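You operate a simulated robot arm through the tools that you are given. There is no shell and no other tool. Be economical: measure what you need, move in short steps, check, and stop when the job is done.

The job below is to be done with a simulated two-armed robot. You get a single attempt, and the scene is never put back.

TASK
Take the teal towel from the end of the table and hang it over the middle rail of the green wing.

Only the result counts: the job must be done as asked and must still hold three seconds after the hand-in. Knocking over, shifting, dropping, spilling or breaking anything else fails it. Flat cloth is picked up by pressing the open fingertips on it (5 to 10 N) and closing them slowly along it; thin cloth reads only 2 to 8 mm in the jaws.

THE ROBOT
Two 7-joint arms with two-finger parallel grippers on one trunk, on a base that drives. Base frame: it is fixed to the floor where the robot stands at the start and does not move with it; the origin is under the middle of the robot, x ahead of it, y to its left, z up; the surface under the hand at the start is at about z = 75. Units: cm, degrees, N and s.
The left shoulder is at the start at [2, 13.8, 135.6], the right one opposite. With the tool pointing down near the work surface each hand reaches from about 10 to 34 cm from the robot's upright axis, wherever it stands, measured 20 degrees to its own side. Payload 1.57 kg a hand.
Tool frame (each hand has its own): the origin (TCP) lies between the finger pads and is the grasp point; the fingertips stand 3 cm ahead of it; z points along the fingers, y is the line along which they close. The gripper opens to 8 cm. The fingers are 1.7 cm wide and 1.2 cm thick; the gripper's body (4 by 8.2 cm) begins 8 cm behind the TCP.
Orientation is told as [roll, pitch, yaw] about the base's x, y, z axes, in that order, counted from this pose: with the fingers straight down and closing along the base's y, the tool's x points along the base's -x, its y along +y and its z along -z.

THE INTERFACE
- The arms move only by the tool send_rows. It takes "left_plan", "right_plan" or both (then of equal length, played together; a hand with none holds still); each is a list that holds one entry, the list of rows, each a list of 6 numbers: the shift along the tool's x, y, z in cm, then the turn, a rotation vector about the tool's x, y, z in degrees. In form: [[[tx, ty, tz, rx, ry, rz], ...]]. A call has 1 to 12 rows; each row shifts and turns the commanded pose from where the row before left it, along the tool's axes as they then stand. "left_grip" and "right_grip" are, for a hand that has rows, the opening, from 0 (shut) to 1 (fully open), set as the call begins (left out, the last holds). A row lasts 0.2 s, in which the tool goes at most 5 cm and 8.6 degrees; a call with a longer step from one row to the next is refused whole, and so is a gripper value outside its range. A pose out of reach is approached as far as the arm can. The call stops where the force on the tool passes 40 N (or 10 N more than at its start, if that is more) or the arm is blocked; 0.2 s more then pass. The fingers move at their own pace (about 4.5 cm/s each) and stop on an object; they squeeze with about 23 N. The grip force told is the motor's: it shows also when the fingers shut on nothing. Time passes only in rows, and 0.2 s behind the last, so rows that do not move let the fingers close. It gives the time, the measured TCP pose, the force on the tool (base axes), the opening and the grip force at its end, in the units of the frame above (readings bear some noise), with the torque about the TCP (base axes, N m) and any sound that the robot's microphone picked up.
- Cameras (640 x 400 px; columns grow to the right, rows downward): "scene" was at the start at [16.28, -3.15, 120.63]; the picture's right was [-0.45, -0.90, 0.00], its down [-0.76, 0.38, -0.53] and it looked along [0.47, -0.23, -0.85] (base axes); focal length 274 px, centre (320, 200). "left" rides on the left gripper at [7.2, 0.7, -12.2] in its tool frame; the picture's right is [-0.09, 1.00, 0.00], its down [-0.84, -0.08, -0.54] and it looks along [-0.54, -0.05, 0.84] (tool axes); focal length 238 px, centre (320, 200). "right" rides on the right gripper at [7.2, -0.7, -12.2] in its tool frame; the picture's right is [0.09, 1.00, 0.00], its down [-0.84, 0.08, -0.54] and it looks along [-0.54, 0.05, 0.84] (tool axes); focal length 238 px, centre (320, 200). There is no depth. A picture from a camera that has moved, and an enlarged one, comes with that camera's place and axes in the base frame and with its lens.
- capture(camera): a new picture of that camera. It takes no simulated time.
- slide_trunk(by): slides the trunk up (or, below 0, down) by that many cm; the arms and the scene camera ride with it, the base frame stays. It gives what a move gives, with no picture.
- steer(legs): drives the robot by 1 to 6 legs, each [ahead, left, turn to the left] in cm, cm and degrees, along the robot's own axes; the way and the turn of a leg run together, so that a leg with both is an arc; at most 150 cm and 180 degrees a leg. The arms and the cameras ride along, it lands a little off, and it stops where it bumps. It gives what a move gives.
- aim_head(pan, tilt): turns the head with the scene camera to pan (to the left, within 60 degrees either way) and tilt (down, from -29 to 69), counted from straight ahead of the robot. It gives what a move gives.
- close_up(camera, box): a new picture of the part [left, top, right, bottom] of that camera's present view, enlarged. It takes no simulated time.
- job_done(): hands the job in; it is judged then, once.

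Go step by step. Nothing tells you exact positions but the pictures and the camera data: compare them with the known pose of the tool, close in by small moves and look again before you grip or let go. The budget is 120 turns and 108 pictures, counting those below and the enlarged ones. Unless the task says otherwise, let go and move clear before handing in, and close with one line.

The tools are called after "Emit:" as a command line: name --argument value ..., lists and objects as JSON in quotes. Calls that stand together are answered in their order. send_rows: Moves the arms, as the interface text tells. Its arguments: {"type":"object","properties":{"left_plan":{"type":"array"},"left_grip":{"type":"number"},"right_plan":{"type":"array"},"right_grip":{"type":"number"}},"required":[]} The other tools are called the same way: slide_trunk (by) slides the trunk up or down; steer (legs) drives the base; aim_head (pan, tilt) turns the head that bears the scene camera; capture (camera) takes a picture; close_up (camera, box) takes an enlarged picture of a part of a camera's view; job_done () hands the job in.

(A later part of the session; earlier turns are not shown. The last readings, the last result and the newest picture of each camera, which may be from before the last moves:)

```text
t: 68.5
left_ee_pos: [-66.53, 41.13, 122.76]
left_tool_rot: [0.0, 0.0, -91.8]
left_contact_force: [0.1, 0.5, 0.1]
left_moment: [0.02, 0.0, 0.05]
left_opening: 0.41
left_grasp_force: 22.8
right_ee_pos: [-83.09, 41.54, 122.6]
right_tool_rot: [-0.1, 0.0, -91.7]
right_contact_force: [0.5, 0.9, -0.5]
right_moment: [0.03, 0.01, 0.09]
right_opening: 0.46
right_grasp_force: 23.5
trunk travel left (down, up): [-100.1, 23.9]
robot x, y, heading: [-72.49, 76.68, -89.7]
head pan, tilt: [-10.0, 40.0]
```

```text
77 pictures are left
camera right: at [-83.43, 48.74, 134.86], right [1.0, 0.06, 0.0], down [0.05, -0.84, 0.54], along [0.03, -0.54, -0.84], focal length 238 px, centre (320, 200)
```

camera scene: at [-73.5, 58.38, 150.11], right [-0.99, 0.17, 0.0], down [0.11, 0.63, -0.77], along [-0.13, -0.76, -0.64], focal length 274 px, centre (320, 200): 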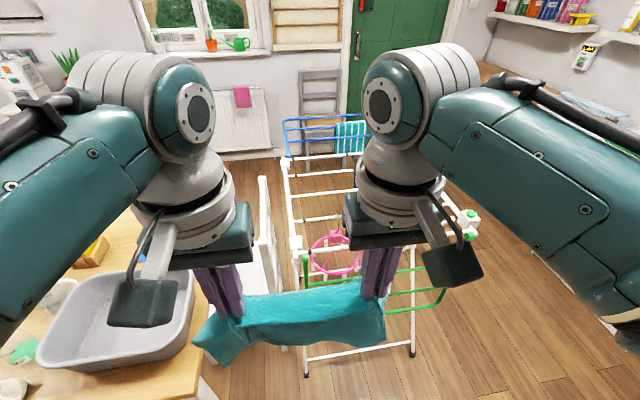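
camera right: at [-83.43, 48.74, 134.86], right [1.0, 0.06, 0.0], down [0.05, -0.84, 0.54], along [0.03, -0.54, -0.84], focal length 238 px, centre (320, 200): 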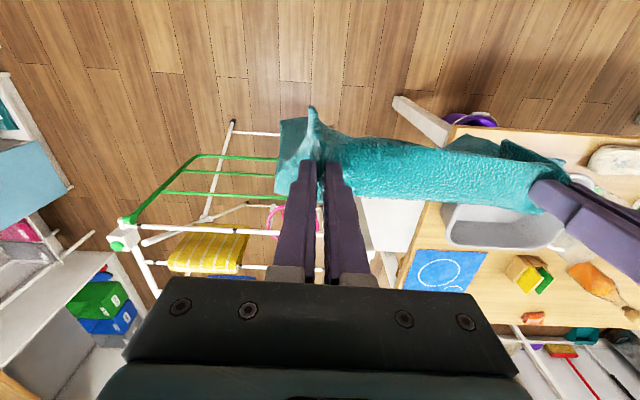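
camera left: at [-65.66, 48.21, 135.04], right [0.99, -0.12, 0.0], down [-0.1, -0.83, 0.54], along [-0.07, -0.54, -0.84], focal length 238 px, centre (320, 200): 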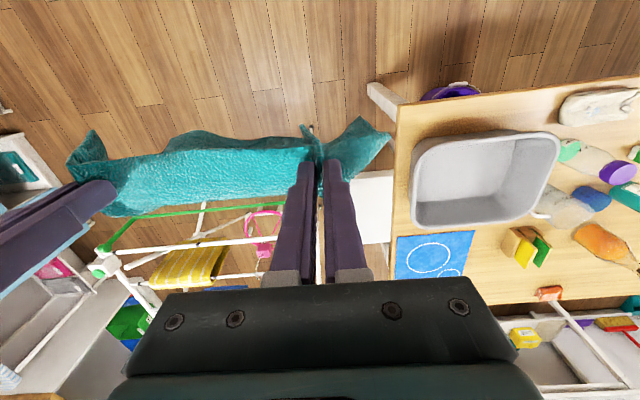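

Triangulating: green wing hangs at y≈11, x −128…−79, rails about z 76/64/52; a pink ring hangs behind near x −90, a yellow towel behind at y≈−7 with bottom z≈74. So I'll work at x ≈ −105…−122. I strafe right and tip both tools forward to 30° below horizontal.

Emit:
steer --legs '[[0, -39, 0]]'

Emit:
send_rows --left_plan '[[[0, 0, 0, 0, 0, -1.7], [-2.25, 0, 0, 0, -7.5, 0], [-2.23, 0, 0.29, 0, -7.5, 0], [-2.17, 0, 0.58, 0, -7.5, 0], [-2.08, 0, 0.86, 0, -7.5, 0], [-1.95, 0, 1.13, 0, -7.5, 0], [-1.79, 0, 1.37, 0, -7.5, 0], [-1.59, 0, 1.59, 0, -7.5, 0], [-1.37, 0, 1.79, 0, -7.5, 0], [0, 0, 0, 0, 0, 0]]]' --right_plan '[[[0, 0, 0, 0, 0, -1.7], [-2.25, 0, 0, 0, -7.5, 0], [-2.23, 0, 0.29, 0, -7.5, 0], [-2.17, 0, 0.58, 0, -7.5, 0], [-2.08, 0, 0.86, 0, -7.5, 0], [-1.95, 0, 1.13, 0, -7.5, 0], [-1.79, 0, 1.37, 0, -7.5, 0], [-1.59, 0, 1.59, 0, -7.5, 0], [-1.37, 0, 1.79, 0, -7.5, 0], [0, 0, 0, 0, 0, 0]]]'

Emit:
capture --camera "scene"

Emit:
capture --camera "right"

```text
t: 71.0
left_ee_pos: [-105.72, 40.74, 122.8]
left_tool_rot: [0.0, 0.0, -91.5]
left_contact_force: [-0.1, -0.6, -0.1]
left_moment: [0.0, 0.03, 0.09]
left_opening: 0.38
left_grasp_force: 22.8
right_ee_pos: [-122.15, 41.06, 122.74]
right_tool_rot: [0.0, 0.0, -91.4]
right_contact_force: [-0.3, 0.0, -1.2]
right_moment: [0.03, -0.01, 0.06]
right_opening: 0.45
right_grasp_force: 22.7
trunk travel left (down, up): [-100.1, 23.9]
robot x, y, heading: [-111.56, 76.63, -89.2]
head pan, tilt: [-10.0, 40.0]
```

```text
t: 73.2
left_ee_pos: [-104.15, 22.77, 123.27]
left_tool_rot: [-0.4, -59.8, -89.5]
left_contact_force: [-14.0, -0.1, -0.1]
left_moment: [0.07, 0.22, -0.42]
left_opening: 0.47
left_grasp_force: 22.9
left hand out of reach, approached as far as the arm can: row 9
right_ee_pos: [-121.82, 23.02, 122.6]
right_tool_rot: [0.5, -60.1, -89.8]
right_contact_force: [13.6, -0.3, -0.4]
right_moment: [-0.03, -0.2, 0.43]
right_opening: 0.49
right_grasp_force: 23.1
trunk travel left (down, up): [-100.1, 23.9]
robot x, y, heading: [-111.75, 76.73, -89.4]
head pan, tilt: [-10.0, 40.0]
```

```text
76 pictures are left
camera scene: at [-112.72, 57.98, 150.11], right [-0.99, 0.16, 0.0], down [0.1, 0.63, -0.77], along [-0.12, -0.76, -0.64], focal length 274 px, centre (320, 200)
```

scene: 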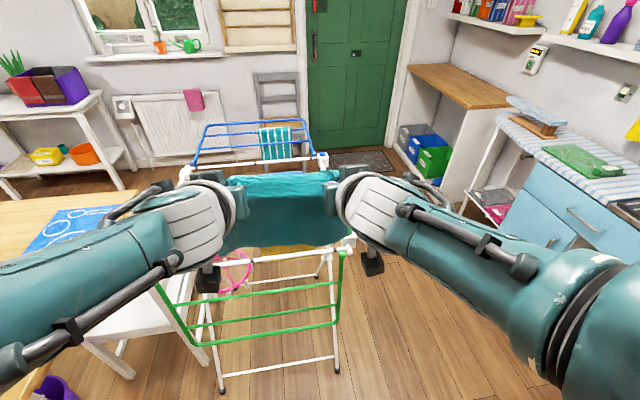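

```text
75 pictures are left
camera right: at [-122.53, 37.23, 122.51], right [1.0, 0.06, -0.08], down [0.07, 0.05, 1.0], along [0.06, -1.0, 0.05], focal length 238 px, centre (320, 200)
```

right: 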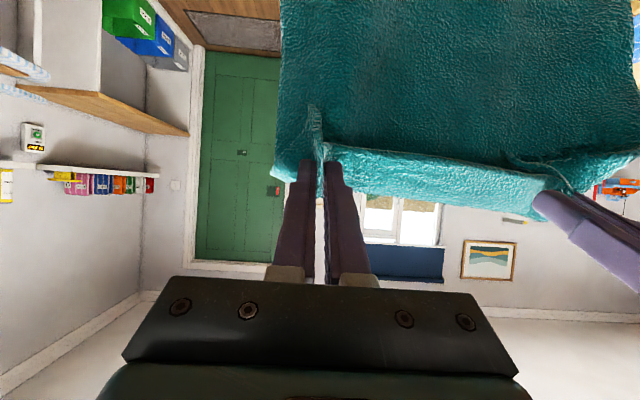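

Reach is fine; the towel hangs taut between the hands. I'll ease the tension slightly and zoom on the green wing for precise rail heights.

Emit:
send_rows --left_plan '[[[0, -0.7, 0, 0, 0, 0], [0, -0.7, 0, 0, 0, 0], [0, 0, 0, 0, 0, 0]]]' --right_plan '[[[0, 0.6, 0, 0, 0, 0], [0, 0.5, 0, 0, 0, 0], [0, 0, 0, 0, 0, 0]]]'

Emit:
close_up --camera "scene" --box '[140, 220, 380, 370]'

```text
t: 74.0
left_ee_pos: [-105.17, 22.64, 123.56]
left_tool_rot: [0.1, -60.0, -89.7]
left_contact_force: [-0.5, 0.2, -0.3]
left_moment: [0.01, -0.04, 0.05]
left_opening: 0.42
left_grasp_force: 23.4
right_ee_pos: [-121.03, 23.07, 122.53]
right_tool_rot: [-0.1, -59.9, -89.6]
right_contact_force: [-0.5, 0.5, -0.3]
right_moment: [0.03, 0.0, 0.02]
right_opening: 0.44
right_grasp_force: 22.7
trunk travel left (down, up): [-100.1, 23.9]
robot x, y, heading: [-111.81, 76.49, -89.2]
head pan, tilt: [-10.0, 40.0]
```

```text
2.67 times, centred on (260, 295) of scene
camera zoom: at [-112.72, 57.98, 150.11], right [-0.99, 0.16, 0.0], down [0.1, 0.63, -0.77], along [-0.12, -0.76, -0.64], focal length 732 px, centre (480, -53)
```

zoom: 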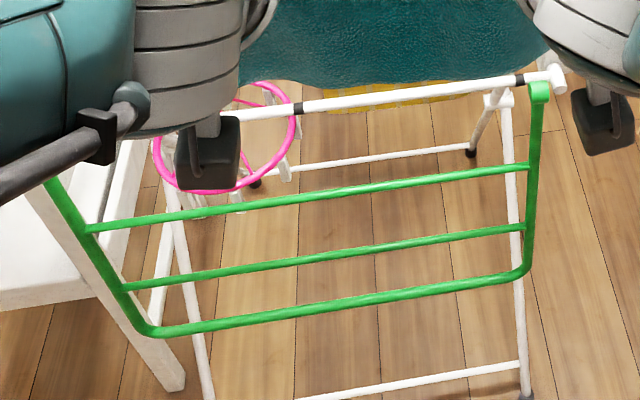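

The middle rail is at about y 11.3, z 64.4; upper rail z≈76.6. I lower the trunk with the towel outside the wing, keeping y≈23.

Emit:
slide_trunk --by -46.5

Emit:
aim_head --pan -5 --tilt 50

Emit:
capture --camera "scene"

Emit:
capture --camera "right"

Emit:
capture --camera "left"

```text
refused: -46.5 is not a number from -40 to 40
```

```text
t: 74.7
left_ee_pos: [-105.09, 22.71, 123.58]
left_tool_rot: [0.1, -59.9, -89.6]
left_contact_force: [-0.2, 0.0, 0.3]
left_moment: [0.02, -0.02, 0.03]
left_opening: 0.42
left_grasp_force: 22.4
right_ee_pos: [-120.9, 23.04, 122.63]
right_tool_rot: [-0.1, -60.0, -89.7]
right_contact_force: [-0.3, 0.4, -0.5]
right_moment: [0.02, 0.03, 0.0]
right_opening: 0.44
right_grasp_force: 23.0
trunk travel left (down, up): [-100.1, 23.9]
robot x, y, heading: [-111.26, 76.63, -89.1]
head pan, tilt: [-5.0, 50.0]
```

```text
73 pictures are left
camera scene: at [-111.93, 58.69, 148.69], right [-1.0, 0.07, 0.0], down [0.06, 0.76, -0.64], along [-0.05, -0.64, -0.77], focal length 274 px, centre (320, 200)
```

scene: 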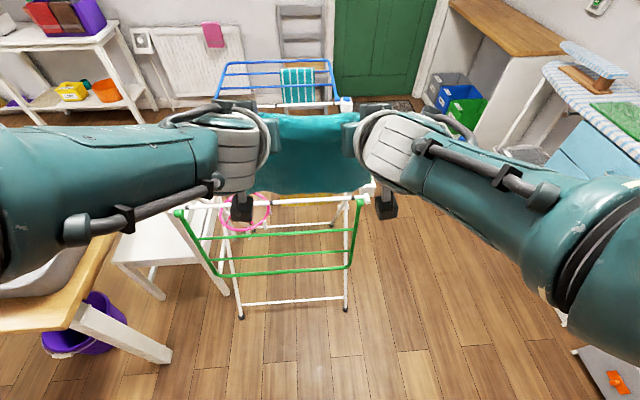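

```text
72 pictures are left
camera right: at [-121.63, 37.23, 122.48], right [1.0, 0.05, -0.08], down [0.08, 0.05, 1.0], along [0.06, -1.0, 0.05], focal length 238 px, centre (320, 200)
```

right: 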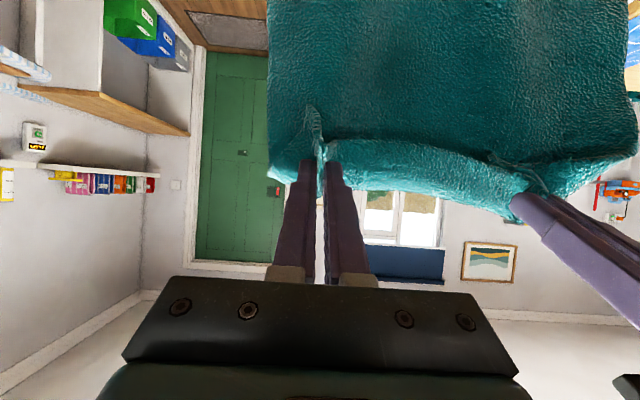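

```text
71 pictures are left
camera left: at [-104.6, 36.8, 123.42], right [1.0, -0.04, 0.08], down [-0.08, 0.05, 1.0], along [-0.04, -1.0, 0.05], focal length 238 px, centre (320, 200)
```

left: 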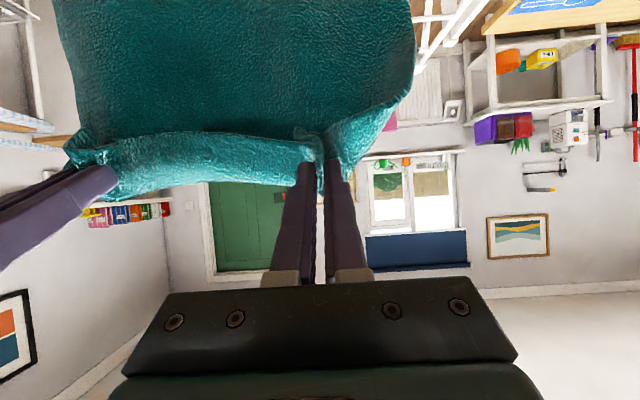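

Slide limit is 40 per call. Lowering in two steps and checking.

Emit:
slide_trunk --by -38

Emit:
capture --camera "scene"

Emit:
capture --camera "right"

Emit:
capture --camera "left"

```text
t: 78.3
left_ee_pos: [-105.2, 22.81, 85.49]
left_tool_rot: [0.0, -60.1, -89.7]
left_contact_force: [0.2, 0.2, -0.1]
left_moment: [0.04, -0.04, 0.07]
left_opening: 0.43
left_grasp_force: 23.5
right_ee_pos: [-120.91, 23.07, 84.56]
right_tool_rot: [-0.1, -60.0, -89.6]
right_contact_force: [0.0, 0.3, 0.5]
right_moment: [0.03, -0.03, 0.01]
right_opening: 0.45
right_grasp_force: 23.3
trunk travel left (down, up): [-62.1, 61.9]
robot x, y, heading: [-111.85, 76.09, -89.5]
head pan, tilt: [-5.0, 50.0]
```

```text
70 pictures are left
camera scene: at [-111.93, 58.69, 110.69], right [-1.0, 0.07, 0.0], down [0.06, 0.76, -0.64], along [-0.05, -0.64, -0.77], focal length 274 px, centre (320, 200)
```

scene: 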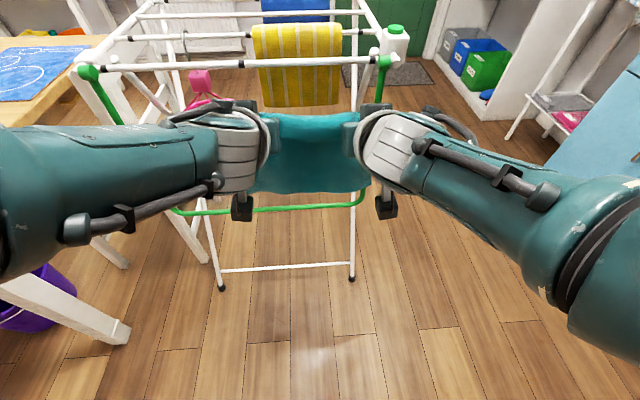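

```text
69 pictures are left
camera right: at [-121.63, 37.23, 84.49], right [1.0, 0.05, -0.08], down [0.08, 0.05, 1.0], along [0.06, -1.0, 0.05], focal length 238 px, centre (320, 200)
```

right: 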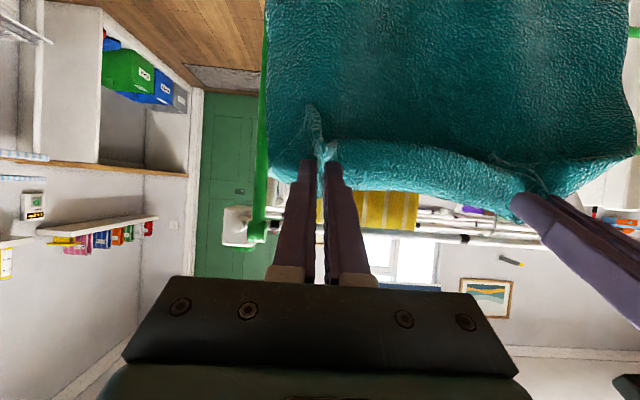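

```text
68 pictures are left
camera left: at [-104.6, 36.8, 85.42], right [1.0, -0.04, 0.08], down [-0.08, 0.05, 1.0], along [-0.04, -1.0, 0.05], focal length 238 px, centre (320, 200)
```

left: 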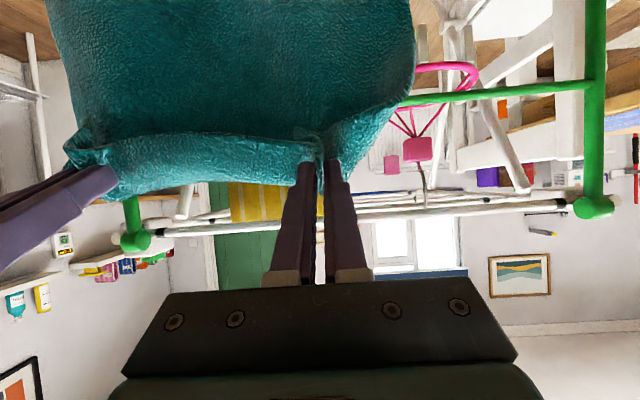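

The geometry checks out (upper rail z≈77, wing at y≈11, side bar x≈−127). I lower a bit more and line the tools up on their entry axis, outside the wing.

Emit:
slide_trunk --by -9.6

Emit:
send_rows --left_plan '[[[-0.5, -0.3, 1.4, 0, 0, 0], [-0.57, 0, 1.45, 0, 0, 0], [0, 0, 0, 0, 0, 0]]]' --right_plan '[[[-1, 0.4, 1.3, 0, 0, 0], [-0.98, 0, 1.33, 0, 0, 0], [0, 0, 0, 0, 0, 0]]]'

Emit:
capture --camera "scene"

Emit:
capture --camera "right"

Emit:
capture --camera "left"

```text
t: 79.6
left_ee_pos: [-105.2, 22.68, 75.94]
left_tool_rot: [0.0, -60.0, -89.7]
left_contact_force: [0.0, -1.1, -0.3]
left_moment: [0.04, -0.03, 0.05]
left_opening: 0.45
left_grasp_force: 23.2
right_ee_pos: [-120.98, 23.07, 74.94]
right_tool_rot: [-0.2, -60.0, -89.5]
right_contact_force: [-0.3, 0.0, -0.2]
right_moment: [0.03, 0.01, 0.03]
right_opening: 0.42
right_grasp_force: 22.5
trunk travel left (down, up): [-52.5, 71.5]
robot x, y, heading: [-111.88, 76.34, -89.0]
head pan, tilt: [-5.0, 50.0]
```

```text
t: 80.4
left_ee_pos: [-105.11, 22.76, 75.95]
left_tool_rot: [0.0, -60.0, -89.7]
left_contact_force: [0.1, 0.8, -0.6]
left_moment: [0.0, -0.04, 0.04]
left_opening: 0.41
left_grasp_force: 23.3
left hand out of reach, approached as far as the arm can: row 1, 2
right_ee_pos: [-120.84, 22.29, 75.07]
right_tool_rot: [0.0, -59.9, -89.6]
right_contact_force: [-0.1, 0.7, -1.0]
right_moment: [0.03, 0.01, 0.01]
right_opening: 0.46
right_grasp_force: 23.1
right hand out of reach, approached as far as the arm can: row 1, 2
trunk travel left (down, up): [-52.5, 71.5]
robot x, y, heading: [-111.72, 76.47, -89.5]
head pan, tilt: [-5.0, 50.0]
```

```text
67 pictures are left
camera scene: at [-111.93, 58.7, 101.09], right [-1.0, 0.07, 0.0], down [0.06, 0.76, -0.64], along [-0.05, -0.64, -0.77], focal length 274 px, centre (320, 200)
```

scene: 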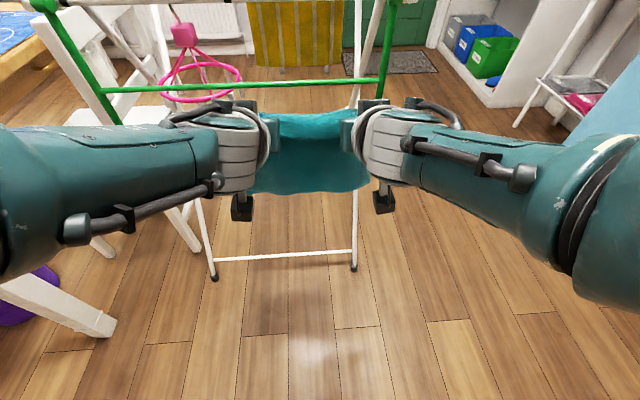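

```text
66 pictures are left
camera right: at [-121.47, 36.43, 74.98], right [1.0, 0.05, -0.08], down [0.08, 0.05, 1.0], along [0.06, -1.0, 0.05], focal length 238 px, centre (320, 200)
```

right: 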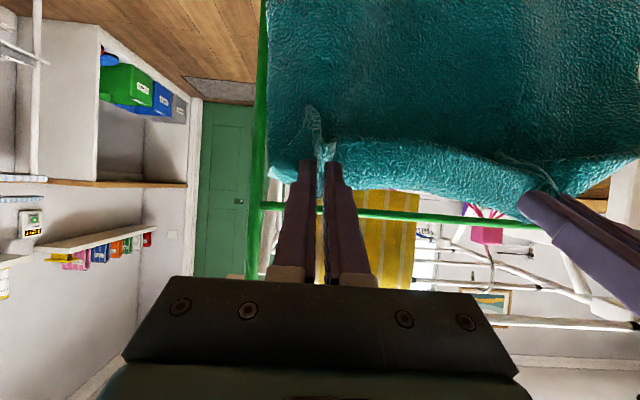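

```text
65 pictures are left
camera left: at [-104.6, 36.8, 75.82], right [1.0, -0.04, 0.08], down [-0.08, 0.05, 1.0], along [-0.04, -1.0, 0.05], focal length 238 px, centre (320, 200)
```

left: 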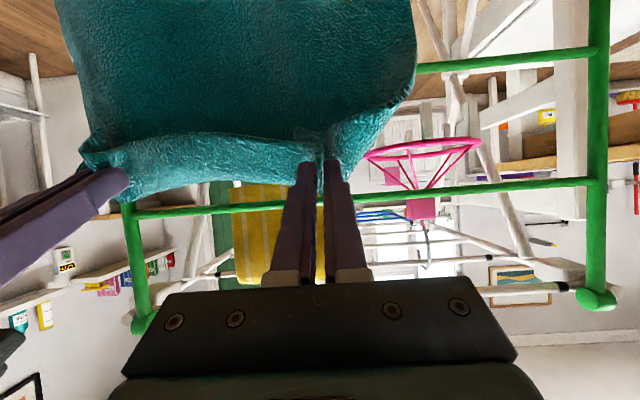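

The arms are at their forward limit, so I'll pull the hands back 12 cm relative to the body and close the distance with the base instead.

Emit:
send_rows --left_plan '[[[1.5, 0, -2.6, 0, 0, 0], [1.5, 0, -2.6, 0, 0, 0], [1.5, 0, -2.6, 0, 0, 0], [1.5, 0, -2.6, 0, 0, 0], [0, 0, 0, 0, 0, 0]]]' --right_plan '[[[1.5, 0, -2.6, 0, 0, 0], [1.5, 0, -2.6, 0, 0, 0], [1.5, 0, -2.6, 0, 0, 0], [1.5, 0, -2.6, 0, 0, 0], [0, 0, 0, 0, 0, 0]]]'

Emit:
capture --camera "scene"

```text
t: 81.8
left_ee_pos: [-102.21, 28.83, 69.95]
left_tool_rot: [7.2, -60.4, -92.5]
left_contact_force: [0.6, 0.4, -0.8]
left_moment: [0.01, 0.03, -0.02]
left_opening: 0.41
left_grasp_force: 22.9
left hand out of reach, approached as far as the arm can: row 1, 2, 3, 4
right_ee_pos: [-122.32, 33.99, 75.07]
right_tool_rot: [-4.4, -60.4, -86.0]
right_contact_force: [0.0, 0.0, -0.9]
right_moment: [-0.03, 0.0, 0.04]
right_opening: 0.0
right_grasp_force: 20.8
trunk travel left (down, up): [-52.5, 71.5]
robot x, y, heading: [-111.52, 76.31, -89.5]
head pan, tilt: [-5.0, 50.0]
stopped in row 5 (left hand): the arm was blocked; the commanded pose is now the measured one
```

```text
64 pictures are left
camera scene: at [-111.96, 58.88, 100.83], right [-1.0, 0.08, 0.0], down [0.06, 0.79, -0.62], along [-0.05, -0.61, -0.79], focal length 274 px, centre (320, 200)
```

scene: 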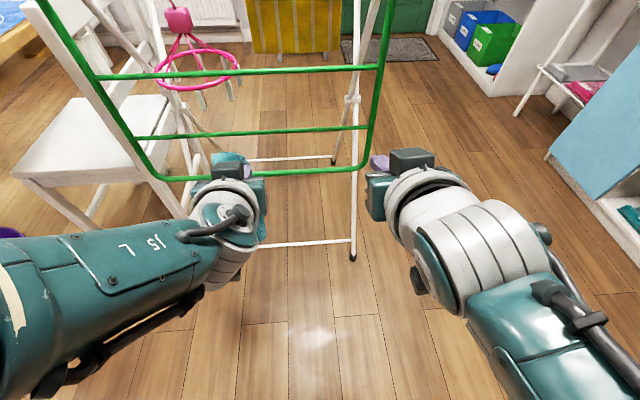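

The right hand lost its corner while the left arm got into an awkward posture; the left hand still holds its corner. Let me look before moving anything.

Emit:
capture --camera "left"

Emit:
capture --camera "right"

Emit:
aim_head --pan 30 --tilt 60

Emit:
capture --camera "scene"

```text
63 pictures are left
camera left: at [-102.56, 42.96, 69.78], right [0.99, 0.02, 0.14], down [-0.14, 0.05, 0.99], along [0.01, -1.0, 0.05], focal length 238 px, centre (320, 200)
```

left: 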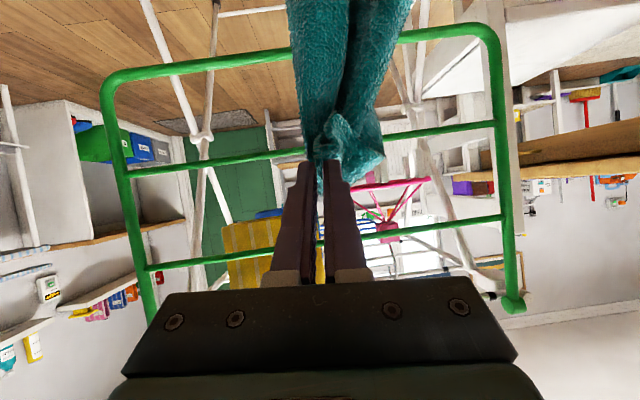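

```text
62 pictures are left
camera right: at [-123.07, 48.12, 74.95], right [0.99, 0.05, -0.12], down [0.11, 0.06, 0.99], along [0.06, -1.0, 0.05], focal length 238 px, centre (320, 200)
```

right: 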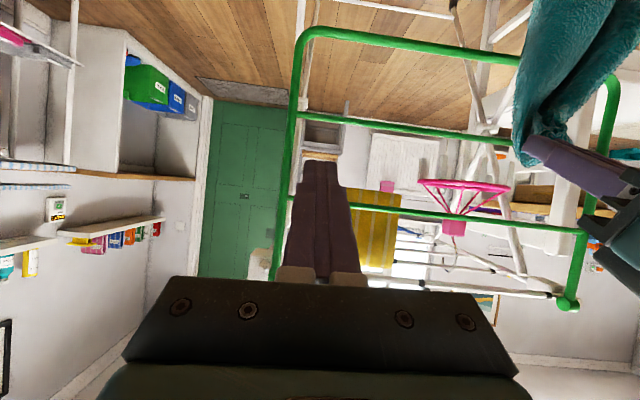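

```text
t: 82.8
left_ee_pos: [-101.71, 28.96, 69.64]
left_tool_rot: [8.0, -60.0, -93.0]
left_contact_force: [-0.2, 0.8, -0.5]
left_moment: [0.01, 0.01, -0.04]
left_opening: 0.4
left_grasp_force: 22.5
right_ee_pos: [-122.41, 34.0, 75.16]
right_tool_rot: [-4.1, -60.4, -86.1]
right_contact_force: [-1.0, 0.5, 0.1]
right_moment: [-0.01, 0.04, 0.03]
right_opening: 0.02
right_grasp_force: 21.7
trunk travel left (down, up): [-52.5, 71.5]
robot x, y, heading: [-111.67, 76.45, -89.6]
head pan, tilt: [30.0, 60.0]
```

```text
61 pictures are left
camera scene: at [-111.51, 59.11, 100.51], right [-1.0, 0.02, 0.0], down [0.02, 0.81, -0.58], along [-0.01, -0.58, -0.81], focal length 274 px, centre (320, 200)
```

scene: 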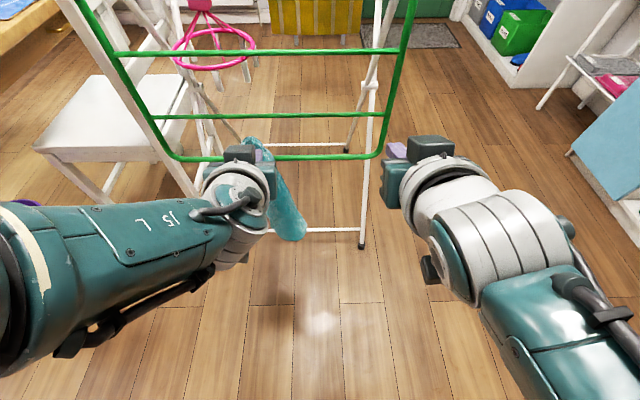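

The head didn't follow, so something in the left arm's posture is jammed against the head. I'll ease the left hand forward and up again and re-check.

Emit:
send_rows --left_plan '[[[-2.5, 0, 0.9, 0, 0, 0], [-2.5, 0, 0.9, 0, 0, 0], [-2.0, 0, 1.2, -2, 0, 0], [0, 0, 0, 0, 0, 0]]]'

Emit:
aim_head --pan 30 --tilt 50

Emit:
capture --camera "scene"

```text
t: 83.8
left_ee_pos: [-99.84, 23.43, 74.69]
left_tool_rot: [10.1, -59.9, -92.8]
left_contact_force: [-0.1, 0.1, 0.2]
left_moment: [-0.01, 0.04, -0.04]
left_opening: 0.39
left_grasp_force: 23.2
left hand out of reach, approached as far as the arm can: row 3
right_ee_pos: [-122.3, 34.08, 75.08]
right_tool_rot: [-4.2, -60.4, -86.1]
right_contact_force: [-0.2, -0.5, 0.5]
right_moment: [0.0, -0.01, 0.02]
right_opening: 0.0
right_grasp_force: 21.2
trunk travel left (down, up): [-52.5, 71.5]
robot x, y, heading: [-111.4, 76.53, -89.5]
head pan, tilt: [30.0, 60.0]
```

```text
t: 84.6
left_ee_pos: [-99.77, 23.16, 74.95]
left_tool_rot: [10.0, -60.3, -92.6]
left_contact_force: [-0.2, -1.1, -1.3]
left_moment: [0.01, 0.01, -0.06]
left_opening: 0.38
left_grasp_force: 22.5
right_ee_pos: [-122.51, 33.87, 75.07]
right_tool_rot: [-4.3, -60.4, -86.1]
right_contact_force: [0.1, -0.3, 0.3]
right_moment: [-0.01, -0.01, 0.02]
right_opening: 0.0
right_grasp_force: 21.4
trunk travel left (down, up): [-52.5, 71.5]
robot x, y, heading: [-111.59, 76.49, -89.3]
head pan, tilt: [30.0, 50.0]
```

```text
60 pictures are left
camera scene: at [-110.92, 58.64, 101.15], right [-1.0, -0.06, 0.0], down [-0.04, 0.76, -0.65], along [0.04, -0.65, -0.76], focal length 274 px, centre (320, 200)
```

scene: 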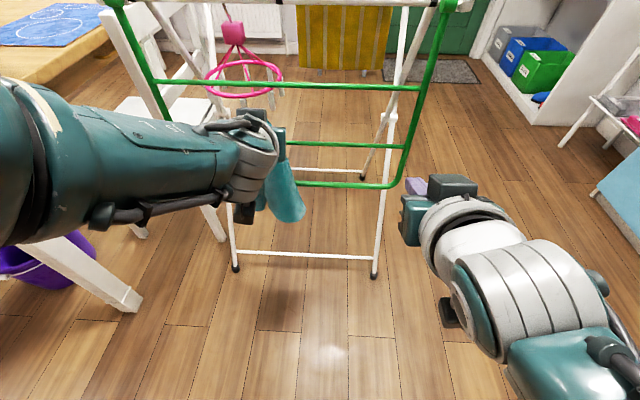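

The left hand still holds its corner, the head is blocked on its left by the left arm. I'll back away from the rack, raise the trunk, and look at how the towel hangs in order to re-grasp a second edge point with the right hand.

Emit:
steer --legs '[[-30, 0, 0]]'

Emit:
slide_trunk --by 35

Emit:
send_rows --left_plan '[[[0, 0, 0, -4, 2, 0], [0, 0, 0, -4, 2, 0], [1, 0, -1, -2, 6, 0], [1, 0, -1, 0, 6, 0], [1, 0, -1, 0, 6, 0], [1, 0, -1, 0, 6, 0], [0, 0, 0, 0, 0, 0]]]'

Emit:
aim_head --pan 10 --tilt 50

Emit:
capture --camera "scene"

Emit:
capture --camera "right"

```text
t: 86.6
left_ee_pos: [-100.13, 53.18, 74.83]
left_tool_rot: [10.2, -60.2, -92.7]
left_contact_force: [0.2, -0.1, -1.3]
left_moment: [0.04, 0.01, -0.11]
left_opening: 0.39
left_grasp_force: 22.9
right_ee_pos: [-122.63, 63.82, 75.09]
right_tool_rot: [-4.3, -60.5, -86.1]
right_contact_force: [-0.3, -0.3, -0.1]
right_moment: [0.01, 0.01, 0.0]
right_opening: 0.01
right_grasp_force: 21.1
trunk travel left (down, up): [-52.5, 71.5]
robot x, y, heading: [-111.84, 106.47, -89.4]
head pan, tilt: [30.0, 50.0]
```

```text
t: 90.0
left_ee_pos: [-99.36, 53.02, 109.8]
left_tool_rot: [11.2, -60.2, -93.1]
left_contact_force: [0.2, 0.4, -0.5]
left_moment: [0.05, 0.08, -0.02]
left_opening: 0.41
left_grasp_force: 23.2
right_ee_pos: [-122.81, 63.75, 110.16]
right_tool_rot: [-4.6, -60.4, -85.7]
right_contact_force: [0.2, 0.4, -0.3]
right_moment: [0.03, -0.01, -0.03]
right_opening: 0.01
right_grasp_force: 20.9
trunk travel left (down, up): [-87.5, 36.5]
robot x, y, heading: [-112.15, 106.88, -88.9]
head pan, tilt: [30.0, 50.0]
```

```text
t: 91.6
left_ee_pos: [-99.98, 57.7, 108.9]
left_tool_rot: [12.7, -32.8, -81.9]
left_contact_force: [0.2, -0.3, -0.5]
left_moment: [0.02, 0.04, -0.03]
left_opening: 0.41
left_grasp_force: 23.2
left hand out of reach, approached as far as the arm can: row 1, 2, 3, 4, 5, 6
right_ee_pos: [-122.77, 63.87, 110.1]
right_tool_rot: [-4.5, -60.3, -85.7]
right_contact_force: [-0.1, 1.0, -0.5]
right_moment: [-0.01, 0.0, 0.01]
right_opening: 0.0
right_grasp_force: 21.3
trunk travel left (down, up): [-87.5, 36.5]
robot x, y, heading: [-111.97, 106.1, -89.1]
head pan, tilt: [30.0, 50.0]
```

```text
t: 92.5
left_ee_pos: [-99.98, 57.3, 108.97]
left_tool_rot: [12.6, -33.3, -81.7]
left_contact_force: [-0.3, 1.5, -0.2]
left_moment: [-0.01, 0.03, -0.05]
left_opening: 0.42
left_grasp_force: 23.3
right_ee_pos: [-122.83, 63.74, 109.96]
right_tool_rot: [-4.4, -60.3, -85.7]
right_contact_force: [0.4, -0.1, 0.5]
right_moment: [-0.01, 0.01, 0.0]
right_opening: 0.0
right_grasp_force: 21.6
trunk travel left (down, up): [-87.5, 36.5]
robot x, y, heading: [-111.85, 106.48, -89.2]
head pan, tilt: [10.0, 50.0]
```

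```text
59 pictures are left
camera scene: at [-108.98, 87.6, 139.2], right [-0.95, -0.3, 0.0], down [-0.15, 0.46, -0.87], along [0.27, -0.83, -0.48], focal length 274 px, centre (320, 200)
```

scene: 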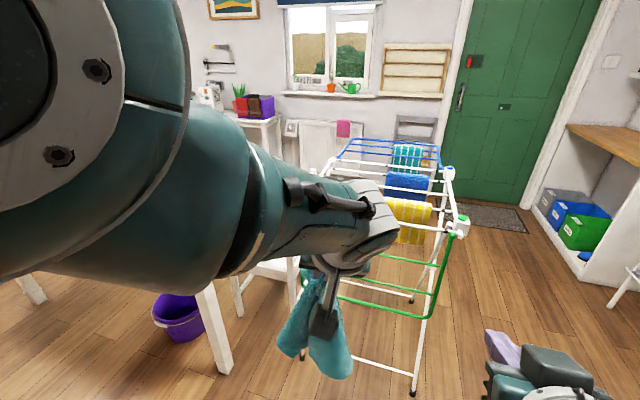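

```text
58 pictures are left
camera right: at [-123.46, 77.99, 109.92], right [0.99, 0.05, -0.12], down [0.12, 0.06, 0.99], along [0.06, -1.0, 0.05], focal length 238 px, centre (320, 200)
```

right: 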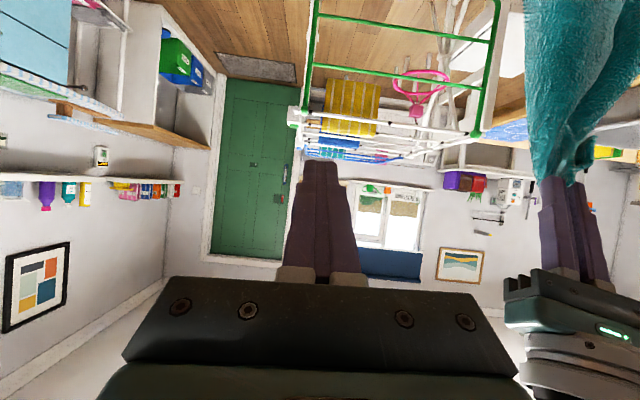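

The left elbow is pressing the head. I'll bring the left hand back to its natural tool-down pose close to the body.

Emit:
send_rows --left_plan '[[[0, 0, 0, 6.3, 0, 0], [0, 0, 0, 6.3, 0, 0], [1.68, 0, -1.09, 0, 6.6, 0], [1.8, 0, -0.88, 0, 6.6, 0], [1.88, 0, -0.68, 0, 6.6, 0], [1.95, 0, -0.45, 0, 6.6, 0], [1.99, 0, -0.23, 0, 6.6, 0], [3, 0, 0, 0, 0, 2], [3, 0, 0, 0, 0, 2], [3, 0, 0, 0, 0, 2], [3, 0, 0, 0, 0, 2], [0, 0, 0, 0, 0, 0]]]'

Emit:
aim_head --pan -5 --tilt 50

Emit:
capture --camera "scene"

```text
t: 95.1
left_ee_pos: [-106.24, 69.49, 102.65]
left_tool_rot: [-0.1, 0.0, -90.3]
left_contact_force: [0.6, 0.9, -0.4]
left_moment: [-0.02, -0.02, 0.05]
left_opening: 0.41
left_grasp_force: 23.1
left hand out of reach, approached as far as the arm can: row 1, 2, 3, 5, 8, 9, 10, 11
right_ee_pos: [-122.71, 63.73, 110.11]
right_tool_rot: [-4.5, -60.4, -85.7]
right_contact_force: [-0.1, 1.1, -0.4]
right_moment: [0.01, 0.02, -0.02]
right_opening: 0.01
right_grasp_force: 21.1
trunk travel left (down, up): [-87.5, 36.5]
robot x, y, heading: [-112.03, 106.19, -88.9]
head pan, tilt: [10.0, 50.0]
```

```text
t: 95.8
left_ee_pos: [-106.11, 69.54, 102.7]
left_tool_rot: [-0.1, -0.1, -90.2]
left_contact_force: [0.7, 0.1, -0.1]
left_moment: [0.0, 0.0, 0.05]
left_opening: 0.42
left_grasp_force: 23.8
right_ee_pos: [-122.69, 63.68, 110.07]
right_tool_rot: [-4.5, -60.4, -85.7]
right_contact_force: [0.1, 0.6, 0.1]
right_moment: [0.0, -0.01, -0.02]
right_opening: 0.0
right_grasp_force: 21.3
trunk travel left (down, up): [-87.5, 36.5]
robot x, y, heading: [-111.91, 106.29, -89.4]
head pan, tilt: [-5.0, 50.0]
```

```text
57 pictures are left
camera scene: at [-112.29, 88.57, 136.09], right [-1.0, 0.07, 0.0], down [0.05, 0.76, -0.64], along [-0.05, -0.64, -0.77], focal length 274 px, centre (320, 200)
```

scene: 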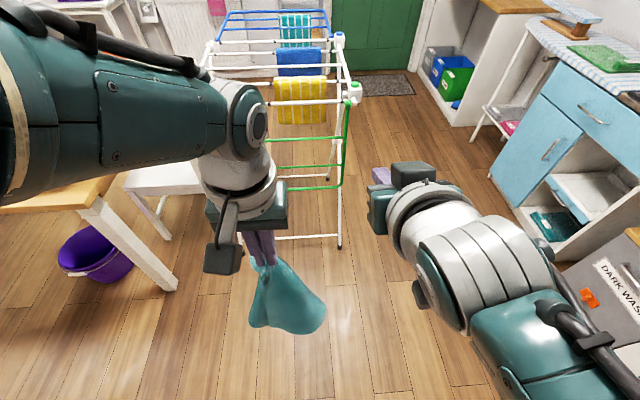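

The left arm is back in a natural pose and the head is free. Let me zoom on the hanging towel to choose a re-grasp point.

Emit:
close_up --camera "scene" --box '[200, 220, 360, 345]'

Emit:
capture --camera "left"

```text
3.20 times, centred on (280, 282) of scene
camera zoom: at [-112.29, 88.57, 136.09], right [-1.0, 0.07, 0.0], down [0.05, 0.76, -0.64], along [-0.05, -0.64, -0.77], focal length 878 px, centre (448, -64)
```

zoom: 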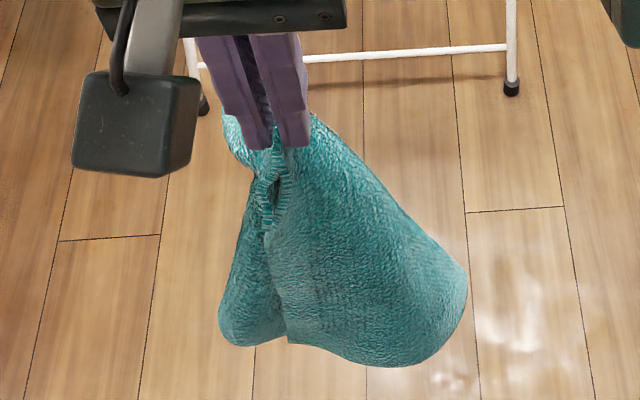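

```text
55 pictures are left
camera left: at [-105.5, 76.6, 114.91], right [1.0, -0.1, 0.0], down [-0.08, -0.84, 0.54], along [-0.05, -0.54, -0.84], focal length 238 px, centre (320, 200)
```

left: 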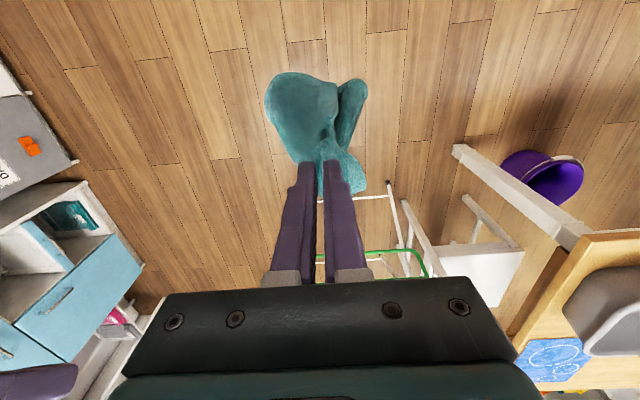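

The towel's free top edge runs from the left pinch down to its other corner at about (−114.5, 70, 78). I'll re-grasp near that corner with the right hand pointing left, jaws closing front-to-back; first set the right tool straight down and turn it.

Emit:
send_rows --right_plan '[[[0.35, -1, -0.61, -4.5, 0, 0], [0.35, -1, -0.61, 0, 7.55, 0], [0.43, -1, -0.55, 0, 7.55, 0], [0.5, -1, -0.5, 0, 7.55, 0], [0.56, -1, -0.42, 0, 7.55, 0], [0.61, -1, -0.35, 0, 7.55, 0], [0.65, -1, -0.26, 0, 7.55, 0], [0.68, -1, -0.18, 0, 7.55, 0], [0.69, -1, -0.1, 0, 7.55, 0], [0, 0, 0, 0, 0, 4.3], [0, 0, 0, 0, 0, 0]]]' --right_grip 0.7

Emit:
send_rows --right_plan '[[[0, 0, 0, 0, 0, 8.2], [0, 0, 0, 0, 0, 8.2], [0, 0, 0, 0, 0, 8.2], [0, 0, 0, 0, 0, 8.2], [0, 0, 0, 0, 0, 8.2], [0, 0, 0, 0, 0, 8.2], [0, 0, 0, 0, 0, 8.2], [0, 0, 0, 0, 0, 8.2], [0, 0, 0, 0, 0, 8.2], [0, 0, 0, 0, 0, 8.2], [0, 0, 0, 0, 0, 8], [0, 0, 0, 0, 0, 0]]]'

Emit:
capture --camera "scene"

Emit:
capture --camera "right"

```text
t: 98.2
left_ee_pos: [-106.15, 69.5, 102.61]
left_tool_rot: [-0.2, 0.0, -90.3]
left_contact_force: [0.3, 0.3, -0.5]
left_moment: [0.02, 0.0, 0.08]
left_opening: 0.42
left_grasp_force: 22.5
right_ee_pos: [-132.04, 69.47, 110.15]
right_tool_rot: [0.1, 0.2, -90.1]
right_contact_force: [0.5, 0.6, -0.3]
right_moment: [0.04, 0.0, -0.01]
right_opening: 5.59
right_grasp_force: 0.1
trunk travel left (down, up): [-87.5, 36.5]
robot x, y, heading: [-112.22, 106.54, -89.2]
head pan, tilt: [-5.0, 50.0]
```

```text
t: 100.8
left_ee_pos: [-106.16, 69.48, 102.61]
left_tool_rot: [-0.1, 0.0, -90.4]
left_contact_force: [0.2, 1.2, 0.3]
left_moment: [0.05, 0.0, 0.08]
left_opening: 0.4
left_grasp_force: 23.3
right_ee_pos: [-132.07, 69.5, 109.91]
right_tool_rot: [0.0, 0.2, 179.9]
right_contact_force: [0.3, -0.8, 0.3]
right_moment: [0.02, -0.01, -0.02]
right_opening: 5.61
right_grasp_force: 0.1
trunk travel left (down, up): [-87.5, 36.5]
robot x, y, heading: [-112.33, 106.49, -89.1]
head pan, tilt: [-5.0, 50.0]
```

```text
54 pictures are left
camera scene: at [-112.29, 88.57, 136.09], right [-1.0, 0.07, 0.0], down [0.06, 0.76, -0.64], along [-0.05, -0.64, -0.77], focal length 274 px, centre (320, 200)
```

scene: 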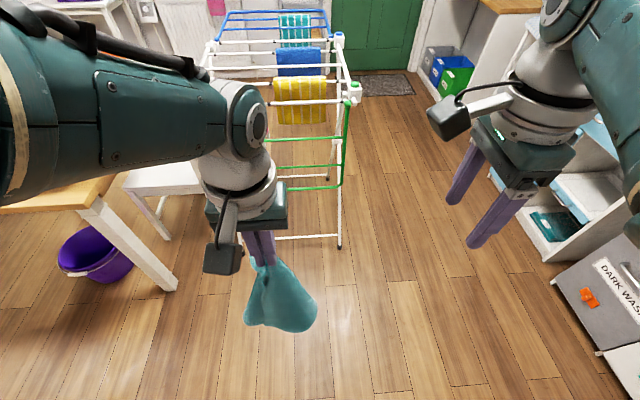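

```text
53 pictures are left
camera right: at [-124.82, 70.17, 122.29], right [0.09, -1.0, 0.0], down [-0.84, -0.08, 0.54], along [-0.54, -0.05, -0.84], focal length 238 px, centre (320, 200)
```

right: 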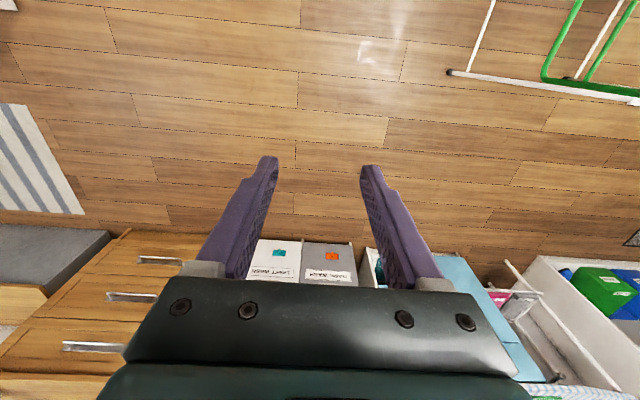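

That orientation works. Now tilt the right tool to point left/down while approaching the towel corner, staying clear of it.

Emit:
send_rows --right_plan '[[[1, 0, 2.5, 0, 7.5, 0], [0.67, 0, 2.61, 0, 7.5, 0], [0.32, 0, 2.67, 0, 7.5, 0], [-0.03, 0, 2.69, 0, 7.5, 0], [-0.38, 0, 2.67, 0, 7.5, 0], [-0.73, 0, 2.59, 0, 7.5, 0], [-1.06, 0, 2.47, 0, 7.5, 0], [-1.37, 0, 2.31, 0, 7.5, 0], [0, 0, 0, 0, 0, 0]]]' --right_grip 0.7

Emit:
capture --camera "scene"

Emit:
capture --camera "right"

```text
t: 102.8
left_ee_pos: [-106.23, 69.47, 102.65]
left_tool_rot: [-0.1, 0.1, -90.4]
left_contact_force: [-0.2, 0.5, 0.0]
left_moment: [0.01, -0.01, 0.09]
left_opening: 0.41
left_grasp_force: 22.8
right_ee_pos: [-124.66, 80.83, 101.1]
right_tool_rot: [0.0, 60.1, 180.0]
right_contact_force: [-1.0, 0.1, -0.1]
right_moment: [-0.01, 0.01, 0.0]
right_opening: 5.62
right_grasp_force: 0.1
right hand out of reach, approached as far as the arm can: row 4, 5, 6, 7, 8
trunk travel left (down, up): [-87.5, 36.5]
robot x, y, heading: [-111.77, 106.36, -89.0]
head pan, tilt: [-5.0, 50.0]
```

```text
52 pictures are left
camera scene: at [-112.29, 88.57, 136.09], right [-1.0, 0.07, 0.0], down [0.06, 0.76, -0.64], along [-0.05, -0.64, -0.77], focal length 274 px, centre (320, 200)
```

scene: 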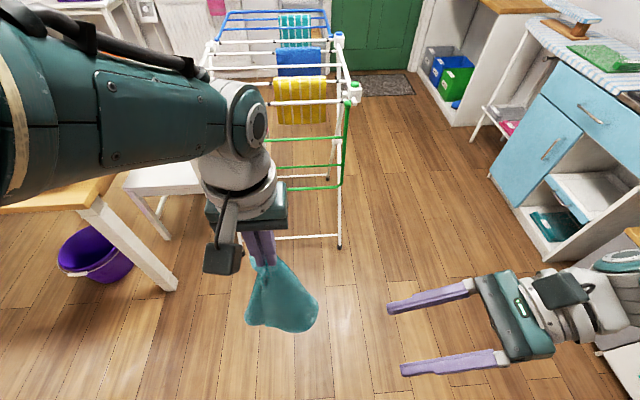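

```text
51 pictures are left
camera right: at [-131.57, 81.5, 113.4], right [0.04, -1.0, 0.08], down [-0.89, -0.08, -0.46], along [0.46, -0.05, -0.89], focal length 238 px, centre (320, 200)
```

right: 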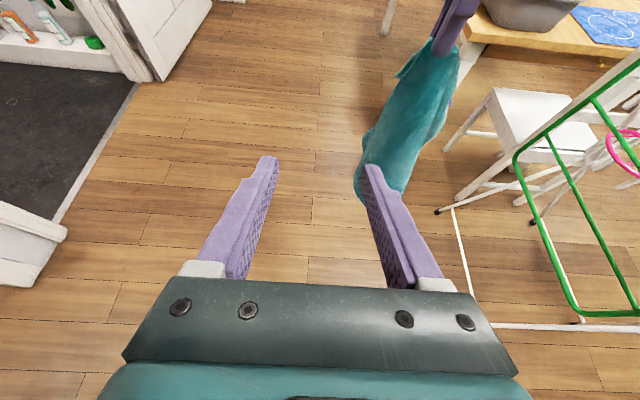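

The right tool has the right orientation, but its reach ends at about (−125, 81, 101). So I bring the towel to it: left hand back and up.

Emit:
send_rows --left_plan '[[[1.4, 0, -2.4, 0, 0, 0], [1.4, 0, -2.4, 0, 0, 0], [1.4, 0, -2.4, 0, 0, 0], [1.4, 0, -2.4, 0, 0, 0], [1.4, 0, -2.4, 0, 0, 0], [1.4, 0, -2.4, 0, 0, 0], [1.4, 0, -2.4, 0, 0, 0], [1.4, 0, -2.4, 0, 0, 0], [0, 0, 0, 0, 0, 0], [0, 0, 0, 0, 0, 0]]]'

Emit:
capture --camera "right"

Emit:
capture --camera "scene"

```text
t: 105.0
left_ee_pos: [-109.81, 66.13, 111.0]
left_tool_rot: [-0.1, 0.0, -90.3]
left_contact_force: [0.5, -0.2, 0.0]
left_moment: [0.0, -0.01, 0.05]
left_opening: 0.38
left_grasp_force: 22.7
left hand out of reach, approached as far as the arm can: row 1, 2, 3, 4, 5, 6, 7, 8
right_ee_pos: [-124.53, 80.73, 101.06]
right_tool_rot: [0.0, 60.1, 180.0]
right_contact_force: [0.0, -0.3, 0.1]
right_moment: [0.0, 0.01, -0.02]
right_opening: 5.62
right_grasp_force: 0.0
trunk travel left (down, up): [-87.5, 36.5]
robot x, y, heading: [-112.16, 106.71, -89.2]
head pan, tilt: [-5.0, 50.0]
```

```text
50 pictures are left
camera right: at [-131.56, 81.46, 113.4], right [0.04, -1.0, 0.08], down [-0.89, -0.08, -0.46], along [0.46, -0.05, -0.89], focal length 238 px, centre (320, 200)
```

right: 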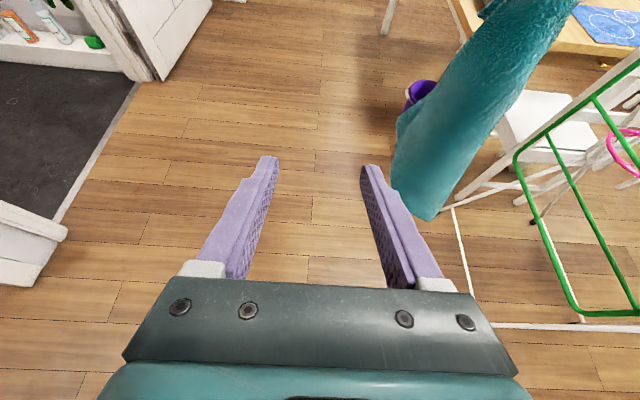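

```text
49 pictures are left
camera scene: at [-112.29, 88.57, 136.09], right [-1.0, 0.07, 0.0], down [0.06, 0.76, -0.64], along [-0.05, -0.64, -0.77], focal length 274 px, centre (320, 200)
```

scene: 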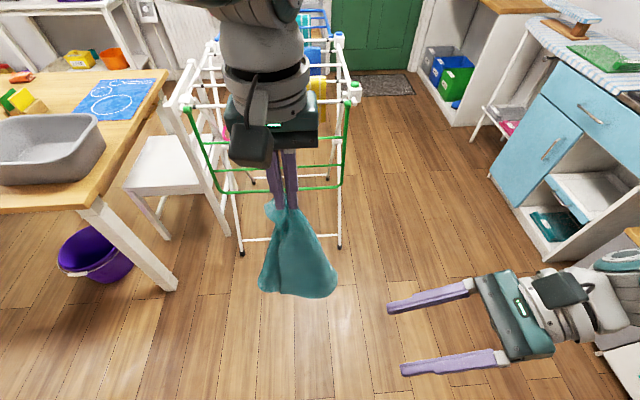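

The wrists only reach ~28–48 cm from the shoulders. I'll raise the left hand to about shoulder-20 (z≈130), which the geometry allows, so the towel corner comes up to z≈105.

Emit:
send_rows --left_plan '[[[0.74, 0.48, -2.38, 0, 0, 0], [0.74, 0.48, -2.38, 0, 0, 0], [0.74, 0.48, -2.38, 0, 0, 0], [0.74, 0.48, -2.38, 0, 0, 0], [0.74, 0.48, -2.38, 0, 0, 0], [0.74, 0.48, -2.38, 0, 0, 0], [0.74, 0.48, -2.38, 0, 0, 0], [0.74, 0.48, -2.38, 0, 0, 0], [0, 0, 0, 0, 0, 0]]]'

Emit:
capture --camera "scene"

```text
t: 107.0
left_ee_pos: [-109.59, 61.92, 127.68]
left_tool_rot: [-0.3, 0.0, -90.3]
left_contact_force: [0.6, 0.6, -1.6]
left_moment: [-0.03, -0.04, 0.06]
left_opening: 0.41
left_grasp_force: 22.9
left hand out of reach, approached as far as the arm can: row 1, 2, 3, 4, 5, 6, 7, 8
right_ee_pos: [-124.66, 80.69, 101.0]
right_tool_rot: [0.0, 60.0, 179.9]
right_contact_force: [0.2, -0.3, 0.0]
right_moment: [0.01, -0.01, 0.0]
right_opening: 5.59
right_grasp_force: 0.0
trunk travel left (down, up): [-87.5, 36.5]
robot x, y, heading: [-111.87, 106.24, -89.3]
head pan, tilt: [-5.0, 50.0]
```

```text
48 pictures are left
camera scene: at [-112.29, 88.57, 136.09], right [-1.0, 0.07, 0.0], down [0.06, 0.76, -0.64], along [-0.05, -0.64, -0.77], focal length 274 px, centre (320, 200)
```

scene: 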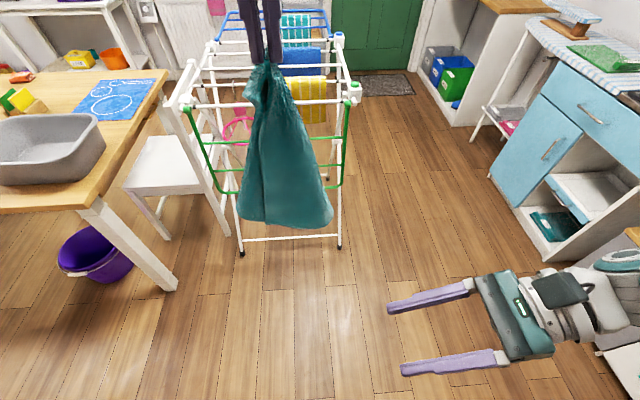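

The left arm insists on staying stretched, but the towel now hangs nicely spread in view. Zoom in on it.

Emit:
close_up --camera "scene" --box '[200, 30, 400, 250]'

Emit:
capture --camera "right"

Emit:
capture --camera "left"

```text
1.82 times, centred on (300, 140) of scene
camera zoom: at [-112.29, 88.57, 136.09], right [-1.0, 0.07, 0.0], down [0.06, 0.76, -0.64], along [-0.05, -0.64, -0.77], focal length 499 px, centre (356, 309)
```

zoom: 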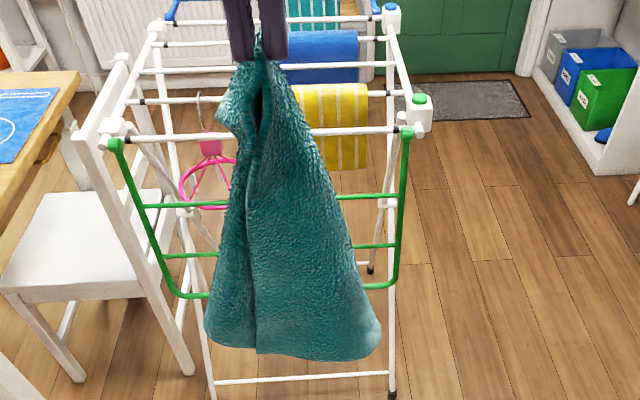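

```text
46 pictures are left
camera right: at [-131.56, 81.46, 113.4], right [0.04, -1.0, 0.08], down [-0.89, -0.08, -0.46], along [0.46, -0.05, -0.89], focal length 238 px, centre (320, 200)
```

right: 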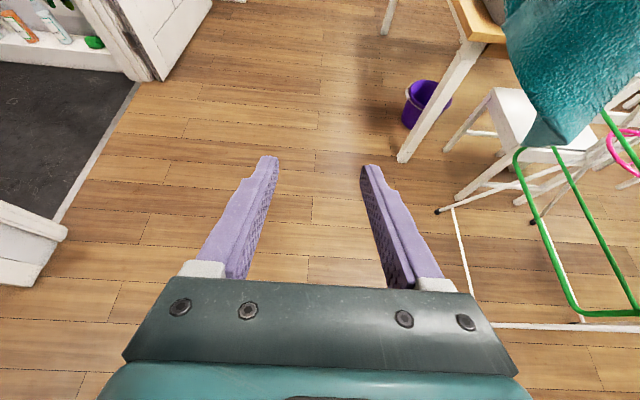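

```text
45 pictures are left
camera left: at [-108.82, 69.03, 139.91], right [1.0, -0.1, 0.0], down [-0.08, -0.84, 0.54], along [-0.06, -0.54, -0.84], focal length 238 px, centre (320, 200)
```

left: 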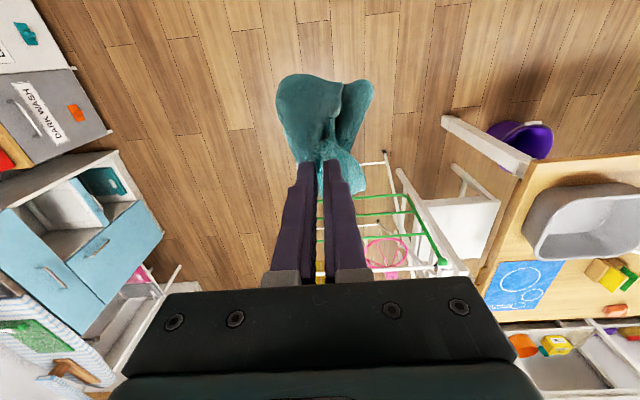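

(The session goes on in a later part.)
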